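You operate a simulated robot arm through the tools that you are given. There is no shell and no other tool. Be economical: measure what you need, move in short steps, check, and stop when the job is done.

You are at the controls of a simulated robot arm. One attempt, no reset.

Task
Push the sliding table of the stand shut.

The check looks at the end state, three seconds after you hand in, the way a careful person would. Anything else that was tipped, shoved, dropped, spilled or broken makes it a failure.

Robot
A 7-joint arm with a two-finger parallel gripper, fixed in place. Base frame: the origin is at the foot of the arm, x ahead of it, y to its left, z up; the work surface is at about z = 81.2. Units: cm, degrees, N and s.
With the tool pointing down near the work surface it reaches from about 30 to 70 cm from the base axis. Its first joint turns from -66.0 to 66.0 degrees. Payload 1.57 kg.
The tool frame sits at the grasp point between the pads (the TCP): z along the fingers, y along the line on which they close. The tips reach 3 cm beyond it. Largest opening 11 cm; finger width 2.4, thickness 1.2; the body of the gripper, 4.8 by 11.2 cm, starts 7.8 cm behind the TCP.
Orientation is told as [roll, pitch, yaw] about the base's x, y, z axes, in that order, counted from this pose: with the fingers straight down and closing along the base's y, the tool's x points along the base's -x, its y along +y and its z along -z.

Tools
- The arm moves only by the tool servo_tool. Its argument "increments" is a list of rows, each a list of 7 numbers: the shift along the tool's x, y, z in cm, then the turn, a rotation vector about the tool's x, y, z in degrees, then the opening in per cent of the stroke, from 0 (shut) to 100 (fully open). In form: [[dx, dy, dz, ax, ay, az, gripper], ...]. A call has 1 to 8 rows; each row is the pose to reach, as a shift and turn from the pose commanded when the call began, along the tool's axes at that moment. Rows are played at 5 a second. More than 5 cm and 8.6 degrees between two rows, or a gripper value outside its range, and nothing of the call is played. A pose out of reach is approached as far as the arm can. The call stops where the force on the tool passes 40 N (or 10 N more than at its start, if that is more) or the arm is blocked; 0.2 s more then pass. Each finger travels about 10.8 cm/s and halts on what it meets, pressing with about 43 N; the grip force reading is that of the motor and also rises with nothing between the fingers. The clock runs only during rows and for 0.2 s after the last one: add rows that repeat a pose to give the fingers time. It gives the time, the measured TCP pose, the force on the tool (base axes), the opening and the grip force at its end, in the units of the frame above (readings bear some noise).
- Cameras (640 x 400 px; columns grow to the right, rows downward): "scene" is fixed at [13.03, -37.34, 141.26]; the picture's right is [0.97, -0.23, 0.00], its down [-0.11, -0.47, -0.87] and it looks along [0.20, 0.85, -0.49] (base axes); focal length 345 px, centre (320, 200). "wrist" rides on the gripper at [-3.6, 0, -8] in the tool frame; the picture's right is [0.00, -1.00, 0.00], its down [0.97, 0.00, -0.24] and it looks along [0.24, 0.00, 0.97] (tool axes); focal length 218 px, centre (320, 200). There is no depth. A picture from a camera that has moved, and an enlarged one, comes with that camera's place and axes in the base frame and with its lens.
- get_image(camera): a new picture of that camera. No time passes.
- close_up(camera, box): a new picture of the part [left, top, right, bottom] of that camera's present view, enlarged. No time passes.
- hand_in(): hands the job in; it is judged then, once.

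Go step by step. Nothing tells you positions but the pictures and the camera data: compare them with the known pose of the tool, close in by small moves and look again before you grip or let go. The budget is 90 turns and 38 pictures, counting those below and the enlarged ones. Unless the task says otherwise, let go and move clear before handing in, and close with one line.

The tools are called after "Call:" as a command line: name --pt "numbers of a row" for each row, then --argument value for the rest, lists and objects as JSON in quotes. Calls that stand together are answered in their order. servo_tool: Moves the arm, as the interface text tells. Its arguments: {"type":"object","properties":{"increments":{"type":"array"}},"required":["increments"]} The other tools are called the same way: get_image (camera) takes a picture; close_up (camera, box) takes an enlarged picture of a part of a camera's view; hand_in () hands the job in.

At the start:

```text
clock: 0.0
ee_pos: [24.83, 26.15, 100.06]
tcp_rot: [0.0, 0.1, -0.1]
ft_force: [0.5, 0.5, -0.2]
width: 11.02
grip_force: 0.0
```

scene: 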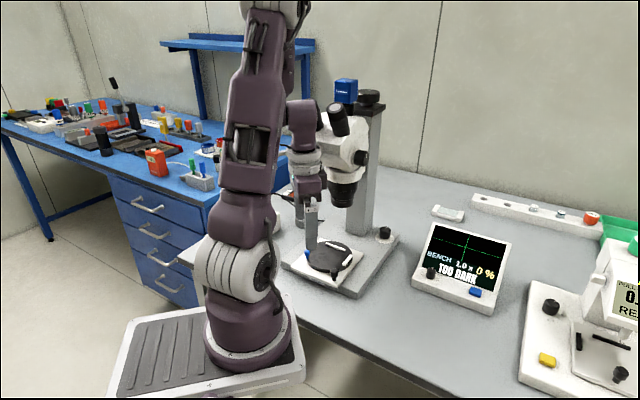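
wrist: 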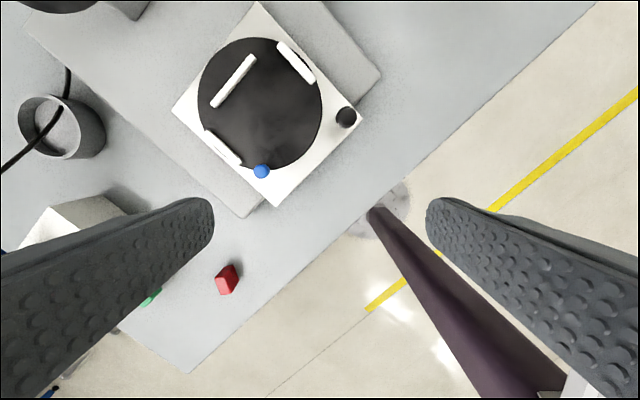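

I see a microscope stand whose white table, with a black disc on it, sticks out over the bench edge. I'll enlarge both views to find its sliding direction.

Call:
close_up --camera "scene" --box '[260, 180, 420, 310]'

Call:
close_up --camera "wrist" --box '[120, 0, 440, 240]'

```text
3.08 times, centred on (340, 245) of scene
camera zoom: at [13.03, -37.34, 141.26], right [0.97, -0.23, 0.0], down [-0.11, -0.47, -0.87], along [0.2, 0.85, -0.49], focal length 1063 px, centre (258, 62)
```

zoom: 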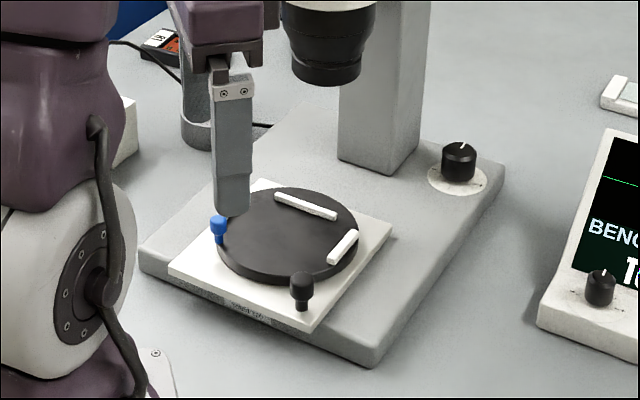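

```text
1.67 times, centred on (280, 120) of wrist
camera zoom: at [28.36, 26.22, 108.02], right [0.0, -1.0, 0.0], down [-0.97, 0.0, 0.24], along [-0.24, 0.0, -0.97], focal length 364 px, centre (387, 333)
```

zoom: 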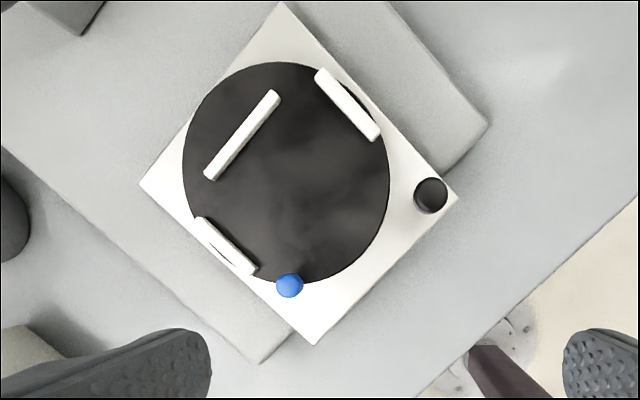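

The table slides along about 45° in the base's x-y plane, towards the column. Its front edge is near (26.5, 26.5), about 1.7 cm past the base plate. I'll yaw the tool to 45° and back off a little towards the base.

Call:
servo_tool --pt "0.2 -0.4 0 0 0 -7.5 100" --pt "0.4 -0.8 0 0 0 -15 90" --pt "0.6 -1.3 0 0 0 -22.5 80" --pt "0.8 -1.7 0 0 0 -30 70" --pt "1.0 -2.2 0 0 0 -37.5 60" --pt "1.3 -2.65 0 0 0 -45 55" --pt "1.3 -2.65 0 0 0 -45 55"

Call:
get_image --camera "wrist"

Call:
get_image --camera "scene"

```text
clock: 1.6
ee_pos: [23.35, 23.57, 99.89]
tcp_rot: [0.1, 0.0, 45.0]
ft_force: [0.5, -0.1, 1.0]
width: 6.05
grip_force: 0.0
```

```text
33 pictures are left
camera wrist: at [25.93, 26.14, 107.91], right [0.71, -0.71, 0.0], down [-0.68, -0.69, 0.24], along [-0.17, -0.17, -0.97], focal length 218 px, centre (320, 200)
```

wrist: 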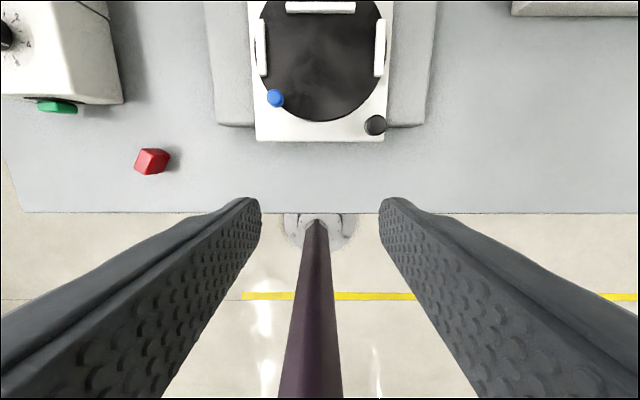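

```text
32 pictures are left
```

scene: 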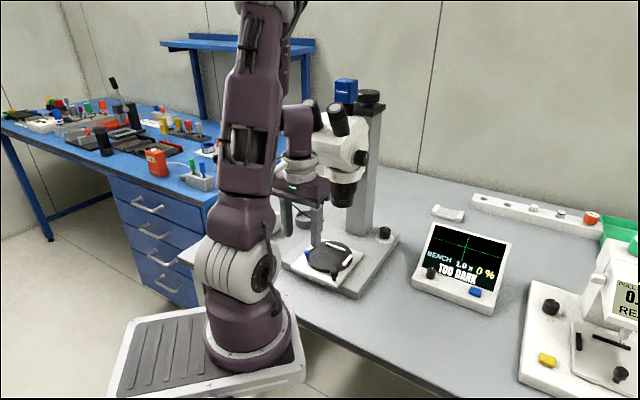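

The tool is well lined up with the table. I'll enlarge the table front and the microscope head to judge the travel, any lock, and the clearance.

Call:
close_up --camera "wrist" --box '[200, 0, 440, 150]'

Call:
close_up --camera "scene" --box '[270, 60, 430, 160]'

Call:
close_up --camera "scene" --box '[275, 225, 371, 300]'

```text
2.67 times, centred on (320, 75) of wrist
camera zoom: at [25.93, 26.14, 107.91], right [0.71, -0.71, 0.0], down [-0.68, -0.69, 0.24], along [-0.17, -0.17, -0.97], focal length 582 px, centre (320, 533)
```

zoom: 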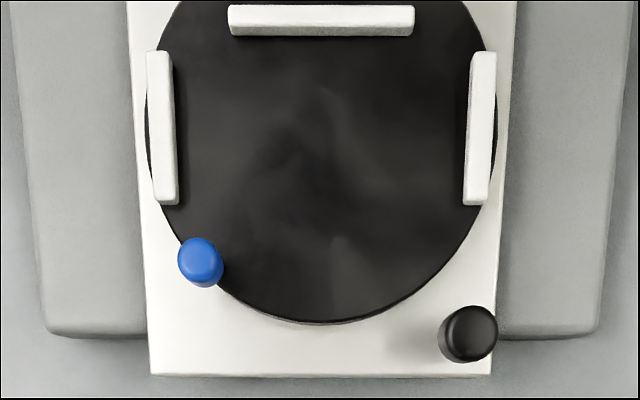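

```text
4.00 times, centred on (350, 110) of scene
camera zoom: at [13.03, -37.34, 141.26], right [0.97, -0.23, 0.0], down [-0.11, -0.47, -0.87], along [0.2, 0.85, -0.49], focal length 1382 px, centre (200, 560)
```

zoom: 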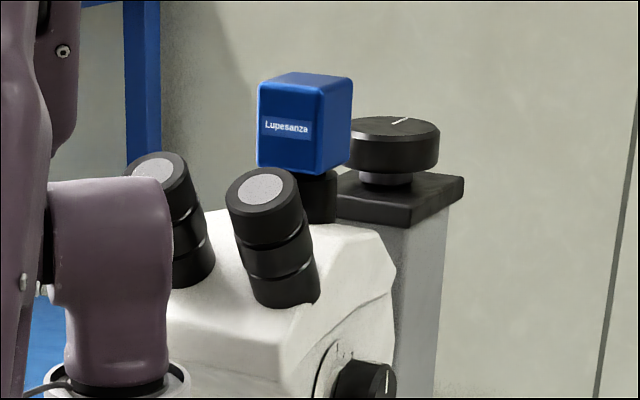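

```text
5.33 times, centred on (323, 262) of scene
camera zoom: at [13.03, -37.34, 141.26], right [0.97, -0.23, 0.0], down [-0.11, -0.47, -0.87], along [0.2, 0.85, -0.49], focal length 1842 px, centre (304, -133)
```

zoom: 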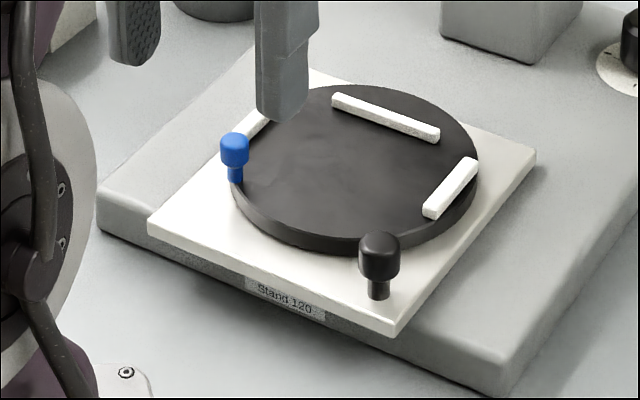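

There is no visible lock, and the black knob looks like the table's handle. The knob is at about (30.7, 23.8), with the table top at about z = 84. The microscope head overhangs, so I'll lean the gripper back 20°, shut the fingers and line up behind the knob.

Call:
servo_tool --pt "0 -1.5 0 0 -5 0 40" --pt "0 -3 0 0 -10 0 20" --pt "0 -4.2 0 0 -15 0 0" --pt "0 -5.05 0 0 -20 0 0" --pt "0 -5.05 0 0 -20 0 0"

Call:
get_image --camera "wrist"

```text
clock: 2.8
ee_pos: [30.61, 21.11, 101.66]
tcp_rot: [2.7, -18.2, 45.2]
ft_force: [0.5, 0.0, 1.5]
width: 0.0
grip_force: 21.2
out of reach, approached as far as the arm can: row 2, 3, 4
```

```text
28 pictures are left
camera wrist: at [31.33, 21.64, 110.41], right [0.72, -0.69, -0.04], down [-0.69, -0.72, -0.07], along [0.02, 0.08, -1.0], focal length 218 px, centre (320, 200)
```

wrist: 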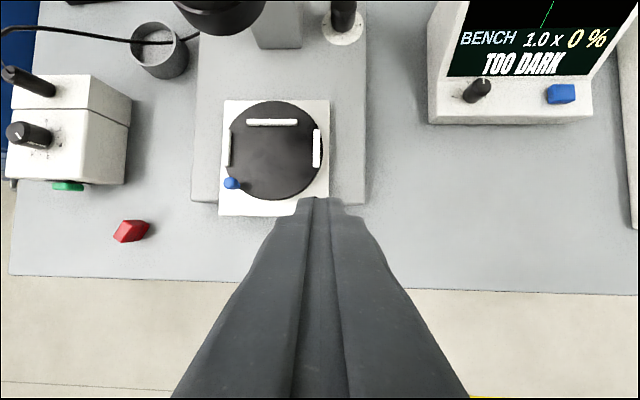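

The 20° lean is out of reach this close in, and the arm drifted outward. I'll go back to a lean of about 8°, nearer the base, and lean further once the push has moved outward.

Call:
servo_tool --pt "1.0 0.9 -0.3 1.3 5 0 0" --pt "2.0 1.8 -0.65 2.7 10 0 0" --pt "2.0 1.8 -0.65 2.7 10 0 0"

```text
clock: 3.6
ee_pos: [25.93, 21.1, 101.62]
tcp_rot: [-2.7, -9.8, 44.8]
ft_force: [-0.7, 0.3, 0.3]
width: 0.0
grip_force: 21.0
out of reach, approached as far as the arm can: row 1, 2, 3
```

The commanded pose still carries the unreached offset. I'll correct for it: 4.9 cm off the centre line, 34.5 cm out, leaning 8° and a bit lower.

Call:
servo_tool --pt "-1.3 -0.9 2.2 -1.3 1 0 0" --pt "-2.65 -1.8 4.5 -2.7 2 0 0" --pt "-2.65 -1.8 4.5 -2.7 2 0 0"

Call:
get_image --camera "wrist"

```text
clock: 4.4
ee_pos: [29.45, 22.35, 97.71]
tcp_rot: [0.1, -8.0, 44.7]
ft_force: [0.3, 0.2, 0.1]
width: 0.0
grip_force: 21.1
```

```text
27 pictures are left
camera wrist: at [31.25, 24.09, 106.13], right [0.7, -0.71, 0.0], down [-0.71, -0.7, 0.1], along [-0.07, -0.07, -0.99], focal length 218 px, centre (320, 200)
```

wrist: 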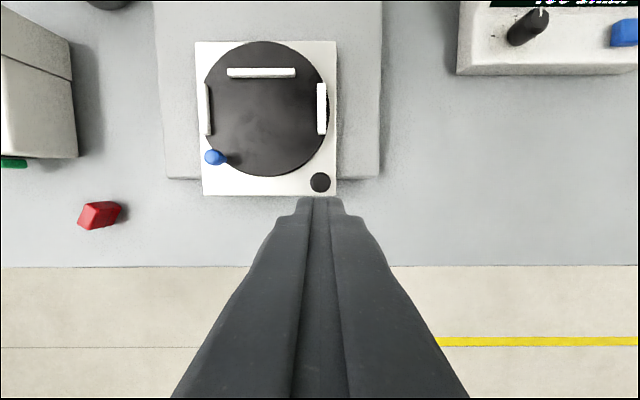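

Now it is in reach, and the fingers line up with the knob, which is about 1 cm ahead. I'll back off a little and descend behind it.

Call:
servo_tool --pt "1.4 0 0.2 0 0 0 0" --pt "1.9 0 3.5 0 0 0 0" --pt "2.36 0 6.7 0 0 0 0" --pt "2.36 0 6.7 0 0 0 0"

Call:
get_image --camera "wrist"

Call:
close_up --camera "scene" --box '[265, 160, 425, 300]'

```text
clock: 5.4
ee_pos: [28.55, 21.13, 90.84]
tcp_rot: [0.0, -8.0, 44.7]
ft_force: [-0.7, 0.2, 1.7]
width: 0.0
grip_force: 20.9
```

```text
26 pictures are left
camera wrist: at [30.23, 22.84, 99.18], right [0.7, -0.71, 0.0], down [-0.71, -0.7, 0.1], along [-0.07, -0.07, -0.99], focal length 218 px, centre (320, 200)
```

wrist: 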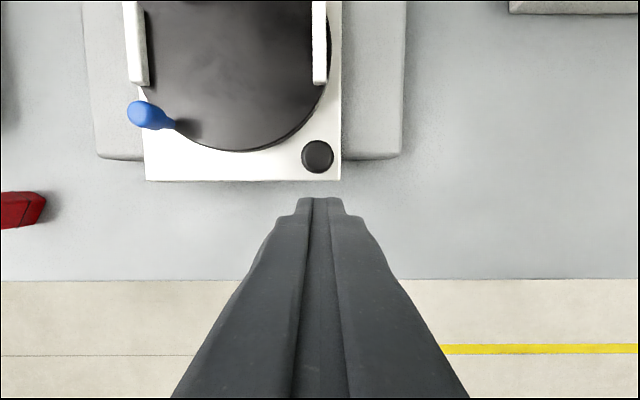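

```text
2.86 times, centred on (345, 230) of scene
camera zoom: at [13.03, -37.34, 141.26], right [0.97, -0.23, 0.0], down [-0.11, -0.47, -0.87], along [0.2, 0.85, -0.49], focal length 987 px, centre (249, 114)
```

zoom: 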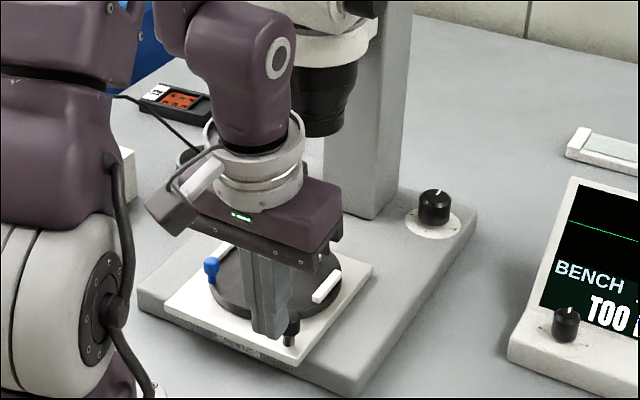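

The knob top is at about z = 86.5 and 38.8 cm out, so the fingers are just behind it. I'll descend 2.8 cm, which leaves the tips about 0.9 cm above the table top.

Call:
servo_tool --pt "0.2 0 1.4 0 0 0 0" --pt "0.39 0 2.77 0 0 0 0" --pt "0.39 0 2.77 0 0 0 0"

Call:
close_up --camera "scene" --box '[265, 200, 393, 300]'

Call:
get_image --camera "wrist"

```text
clock: 6.2
ee_pos: [28.6, 21.05, 87.91]
tcp_rot: [0.2, -8.0, 44.8]
ft_force: [0.3, 0.0, 0.6]
width: 0.0
grip_force: 21.3
```

```text
4.00 times, centred on (329, 250) of scene
camera zoom: at [13.03, -37.34, 141.26], right [0.97, -0.23, 0.0], down [-0.11, -0.47, -0.87], along [0.2, 0.85, -0.49], focal length 1382 px, centre (284, 0)
```

zoom: 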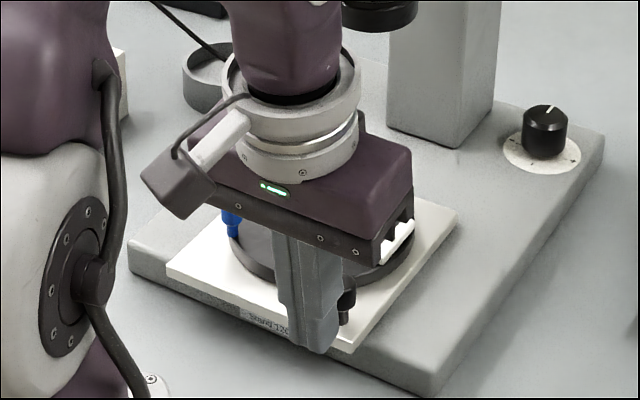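

```text
23 pictures are left
camera wrist: at [30.23, 22.87, 96.34], right [0.7, -0.71, 0.0], down [-0.71, -0.7, 0.1], along [-0.07, -0.07, -0.99], focal length 218 px, centre (320, 200)
```

wrist: 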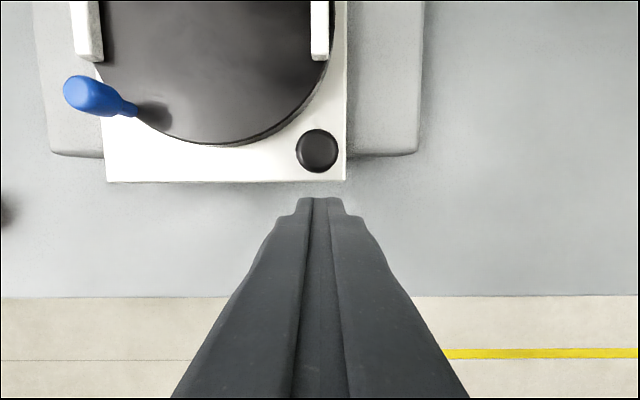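

The fingers are behind the knob, with a gap of about 1 cm. I'll push outward gently.

Call:
servo_tool --pt "-0.5 0 0.07 0 0 0 0" --pt "-1.0 0 0.14 0 0 0 0" --pt "-1.4 0 0.19 0 0 0 0" --pt "-1.8 0 0.25 0 0 0 0" --pt "-2.2 0 0.3 0 0 0 0"

Call:
get_image --camera "wrist"

```text
clock: 7.4
ee_pos: [30.09, 22.52, 87.98]
tcp_rot: [0.1, -8.1, 44.8]
ft_force: [-1.8, -1.7, -1.0]
width: 0.0
grip_force: 21.3
```

```text
22 pictures are left
camera wrist: at [31.83, 24.41, 96.46], right [0.7, -0.71, 0.0], down [-0.71, -0.7, 0.1], along [-0.07, -0.07, -0.99], focal length 218 px, centre (320, 200)
```

wrist: 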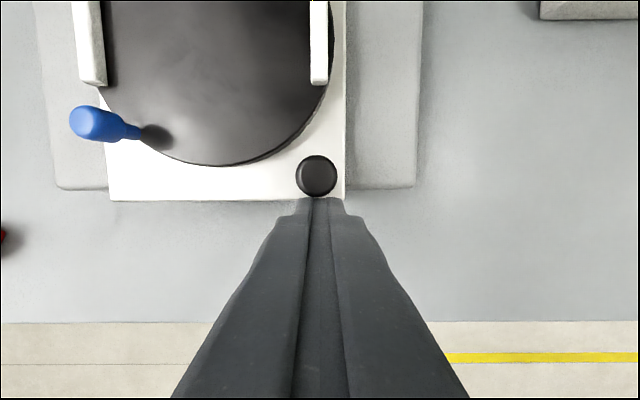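

The table slides in with only about 2.5 N. I'll keep pushing in short steps and lean back slightly more to stay clear of the microscope head.

Call:
servo_tool --pt "-0.4 0 0.06 0 -1.5 0 0" --pt "-0.8 0 0.11 0 -3 0 0" --pt "-1.2 0 0.17 0 -4.5 0 0" --pt "-1.6 0 0.22 0 -6 0 0" --pt "-2.0 0 0.28 0 -6 0 0"

Call:
get_image --camera "wrist"

Call:
get_image --camera "scene"

```text
clock: 8.6
ee_pos: [31.63, 24.16, 87.98]
tcp_rot: [0.1, -14.0, 44.7]
ft_force: [-2.6, -0.8, -0.5]
width: 0.04
grip_force: 21.4
```

```text
21 pictures are left
camera wrist: at [32.71, 25.28, 96.75], right [0.7, -0.71, 0.0], down [-0.71, -0.7, 0.0], along [0.0, 0.0, -1.0], focal length 218 px, centre (320, 200)
```

wrist: 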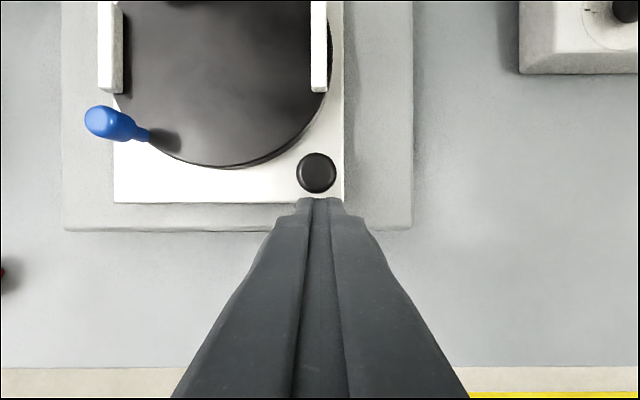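

```text
20 pictures are left
```

scene: 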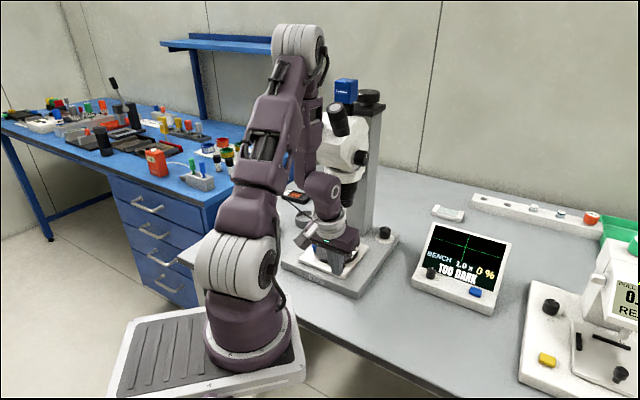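

The table is now inside the base outline and still sliding. I'll check the clearance between the forearm and the eyepieces before going on.

Call:
close_up --camera "scene" --box '[250, 60, 410, 260]'

```text
2.00 times, centred on (330, 160) of scene
camera zoom: at [13.03, -37.34, 141.26], right [0.97, -0.23, 0.0], down [-0.11, -0.47, -0.87], along [0.2, 0.85, -0.49], focal length 691 px, centre (300, 280)
```

zoom: 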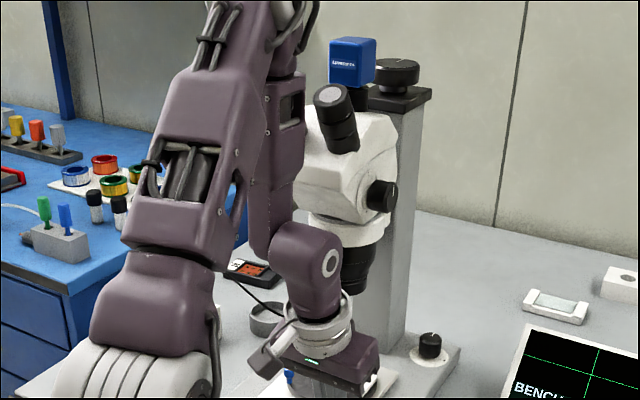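

The eyepieces are close to the forearm, so I'll keep the wrist about where it is and get the push mostly by leaning the tool further.

Call:
servo_tool --pt "-0.4 0 0.1 0 -1.5 0 0" --pt "-0.8 0 0.2 0 -3 0 0" --pt "-1.2 0 0.3 0 -4.5 0 0" --pt "-1.6 0 0.4 0 -6 0 0" --pt "-1.94 0 0.5 0 -7 0 0"

Call:
get_image --camera "wrist"

Call:
close_up --camera "scene" --box '[250, 60, 410, 260]'

```text
clock: 9.8
ee_pos: [33.06, 25.42, 88.12]
tcp_rot: [0.1, -21.0, 44.6]
ft_force: [-2.0, -1.4, 0.6]
width: 0.0
grip_force: 21.2
```

```text
18 pictures are left
camera wrist: at [33.37, 25.81, 96.92], right [0.7, -0.71, 0.0], down [-0.7, -0.7, -0.12], along [0.09, 0.09, -0.99], focal length 218 px, centre (320, 200)
```

wrist: 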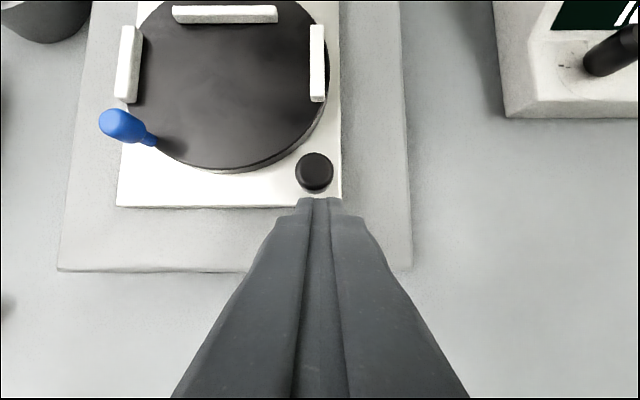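

```text
2.00 times, centred on (330, 160) of scene
camera zoom: at [13.03, -37.34, 141.26], right [0.97, -0.23, 0.0], down [-0.11, -0.47, -0.87], along [0.2, 0.85, -0.49], focal length 691 px, centre (300, 280)
```

zoom: 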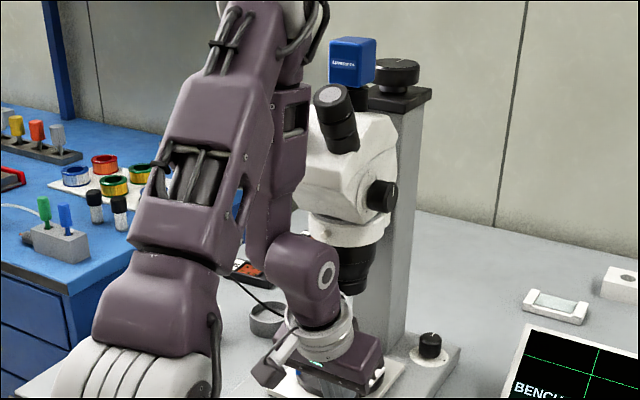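

It is still sliding freely, and the arm is clear. I'll continue the same way with a slight sideways correction.

Call:
servo_tool --pt "-0.36 0.05 0.17 0 -1.4 0 0" --pt "-0.73 0.1 0.34 0 -2.8 0 0" --pt "-1.1 0.15 0.51 0 -4.2 0 0" --pt "-1.46 0.2 0.68 0 -5.6 0 0" --pt "-1.82 0.25 0.85 0 -7 0 0"

Call:
get_image --camera "wrist"

Call:
close_up --camera "scene" --box '[250, 60, 410, 260]'

```text
clock: 10.5
ee_pos: [33.37, 25.68, 88.01]
tcp_rot: [0.0, -23.0, 44.7]
ft_force: [-4.8, -3.1, -1.9]
width: 0.0
grip_force: 21.1
stopped in row 3: the force on the tool passed its limit (the readings are from after the stop); the commanded pose is now the measured one
```

```text
16 pictures are left
camera wrist: at [33.36, 25.81, 96.63], right [0.7, -0.71, 0.0], down [-0.7, -0.69, -0.16], along [0.11, 0.11, -0.99], focal length 218 px, centre (320, 200)
```

wrist: 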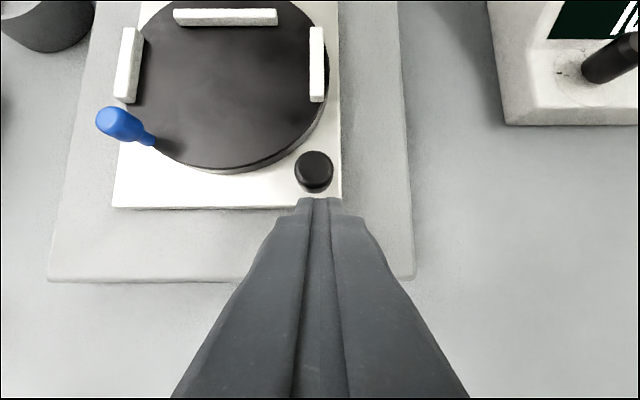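

```text
2.00 times, centred on (330, 160) of scene
camera zoom: at [13.02, -37.34, 141.26], right [0.97, -0.23, 0.0], down [-0.11, -0.47, -0.87], along [0.2, 0.85, -0.49], focal length 691 px, centre (300, 280)
```

zoom: 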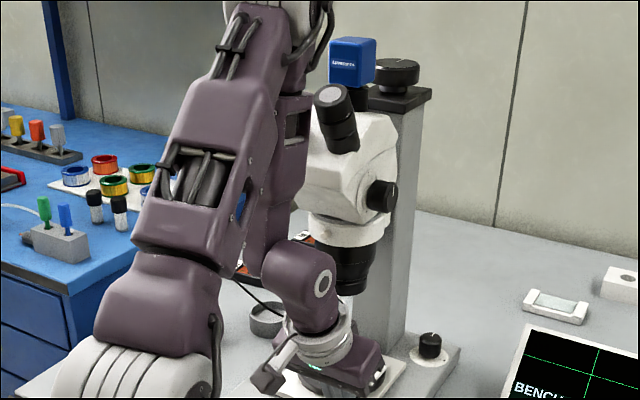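

The force limit tripped after about 6 cm of travel, probably the end stop. I'll press once more gently to confirm it isn't just a catch.

Call:
servo_tool --pt "-0.18 0 0.08 0 0 0 0" --pt "-0.37 0 0.16 0 0 0 0" --pt "-0.55 0 0.23 0 0 0 0" --pt "-0.74 0 0.31 0 0 0 0"

```text
clock: 11.4
ee_pos: [33.45, 25.77, 87.63]
tcp_rot: [-0.1, -22.3, 44.6]
ft_force: [-2.6, -2.0, 0.3]
width: 0.0
grip_force: 21.0
stopped in row 4: the force on the tool passed its limit (the readings are from after the stop); the commanded pose is now the measured one
```

It holds firm, so this is the stop and the table is fully in. I'll back straight off the knob and reduce the lean.

Call:
servo_tool --pt "0.46 0 -0.25 0 0 0 0" --pt "1.2 0 -0.6 0 2 0 0" --pt "1.9 0 -1.0 0 5 0 0" --pt "2.6 0 -1.4 0 8 0 0" --pt "2.6 0 -1.4 0 8 0 0"

Call:
get_image --camera "wrist"

```text
clock: 12.6
ee_pos: [31.37, 23.68, 88.19]
tcp_rot: [-0.1, -14.4, 44.6]
ft_force: [0.3, 0.9, -0.8]
width: 0.0
grip_force: 22.0
```

```text
14 pictures are left
camera wrist: at [32.27, 24.85, 96.82], right [0.7, -0.71, 0.0], down [-0.71, -0.7, -0.01], along [0.01, 0.0, -1.0], focal length 218 px, centre (320, 200)
```

wrist: 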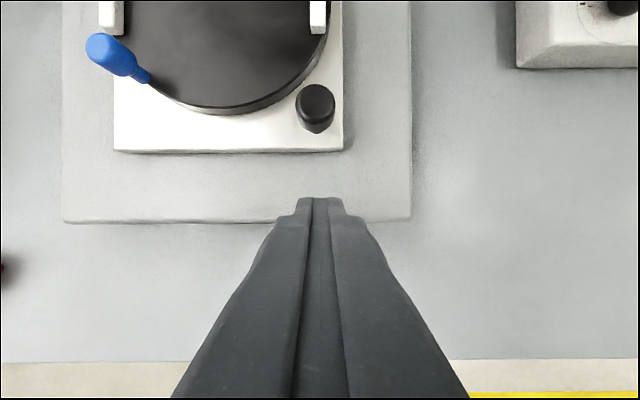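

The table stayed in, with its front edge about 43.4 cm out. I'll retreat further and rise clear.

Call:
servo_tool --pt "1.0 0 -0.3 0 3 0 0" --pt "2.0 0 -0.6 0 6 0 0" --pt "2.9 0 -0.8 0 8 0 0" --pt "2.4 0 -3.5 0 10 0 0" --pt "1.9 0 -6.5 0 12 0 0" --pt "1.4 0 -9.0 0 14 0 0" --pt "1.4 0 -9.0 0 14 0 0"

Call:
get_image --camera "wrist"

Call:
get_image --camera "scene"

```text
clock: 14.2
ee_pos: [29.04, 21.3, 96.22]
tcp_rot: [-0.2, -0.3, 44.6]
ft_force: [0.5, 0.1, -0.9]
width: 0.0
grip_force: 20.8
```

```text
13 pictures are left
camera wrist: at [31.48, 23.91, 104.27], right [0.7, -0.71, 0.0], down [-0.69, -0.68, 0.23], along [-0.17, -0.17, -0.97], focal length 218 px, centre (320, 200)
```

wrist: 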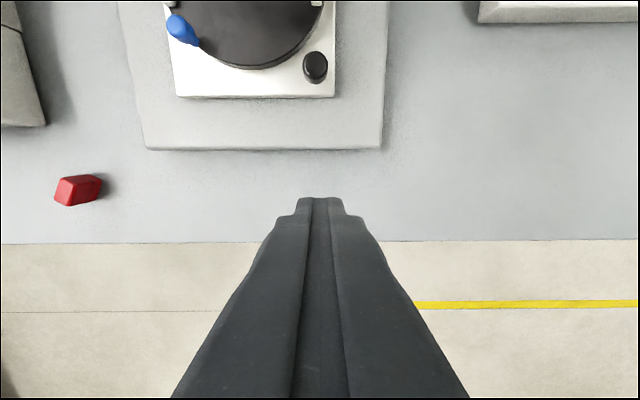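

```text
12 pictures are left
```

scene: 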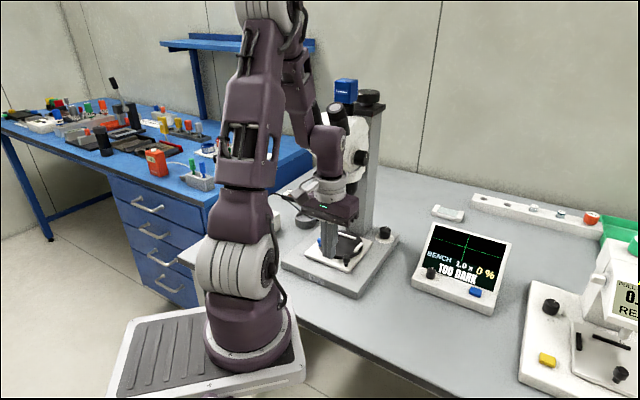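

The arm is clear and the table is in. I'll take one last enlarged look to confirm the state.

Call:
close_up --camera "scene" --box '[270, 160, 430, 300]'

```text
2.86 times, centred on (350, 230) of scene
camera zoom: at [13.03, -37.34, 141.26], right [0.97, -0.23, 0.0], down [-0.11, -0.47, -0.87], along [0.2, 0.85, -0.49], focal length 987 px, centre (234, 114)
```

zoom: 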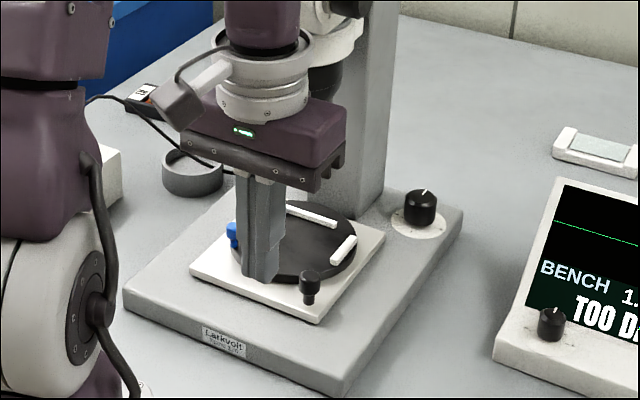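

The table sits back against its stop under the microscope, nothing else has moved, and the arm is clear, so I'm handing in.

Call:
hand_in

```text
The job is handed in.
```

I pushed the stand's sliding table in about 6 cm until it met a firm stop; it stayed there when I backed the arm clear, and the pictures show nothing else disturbed.
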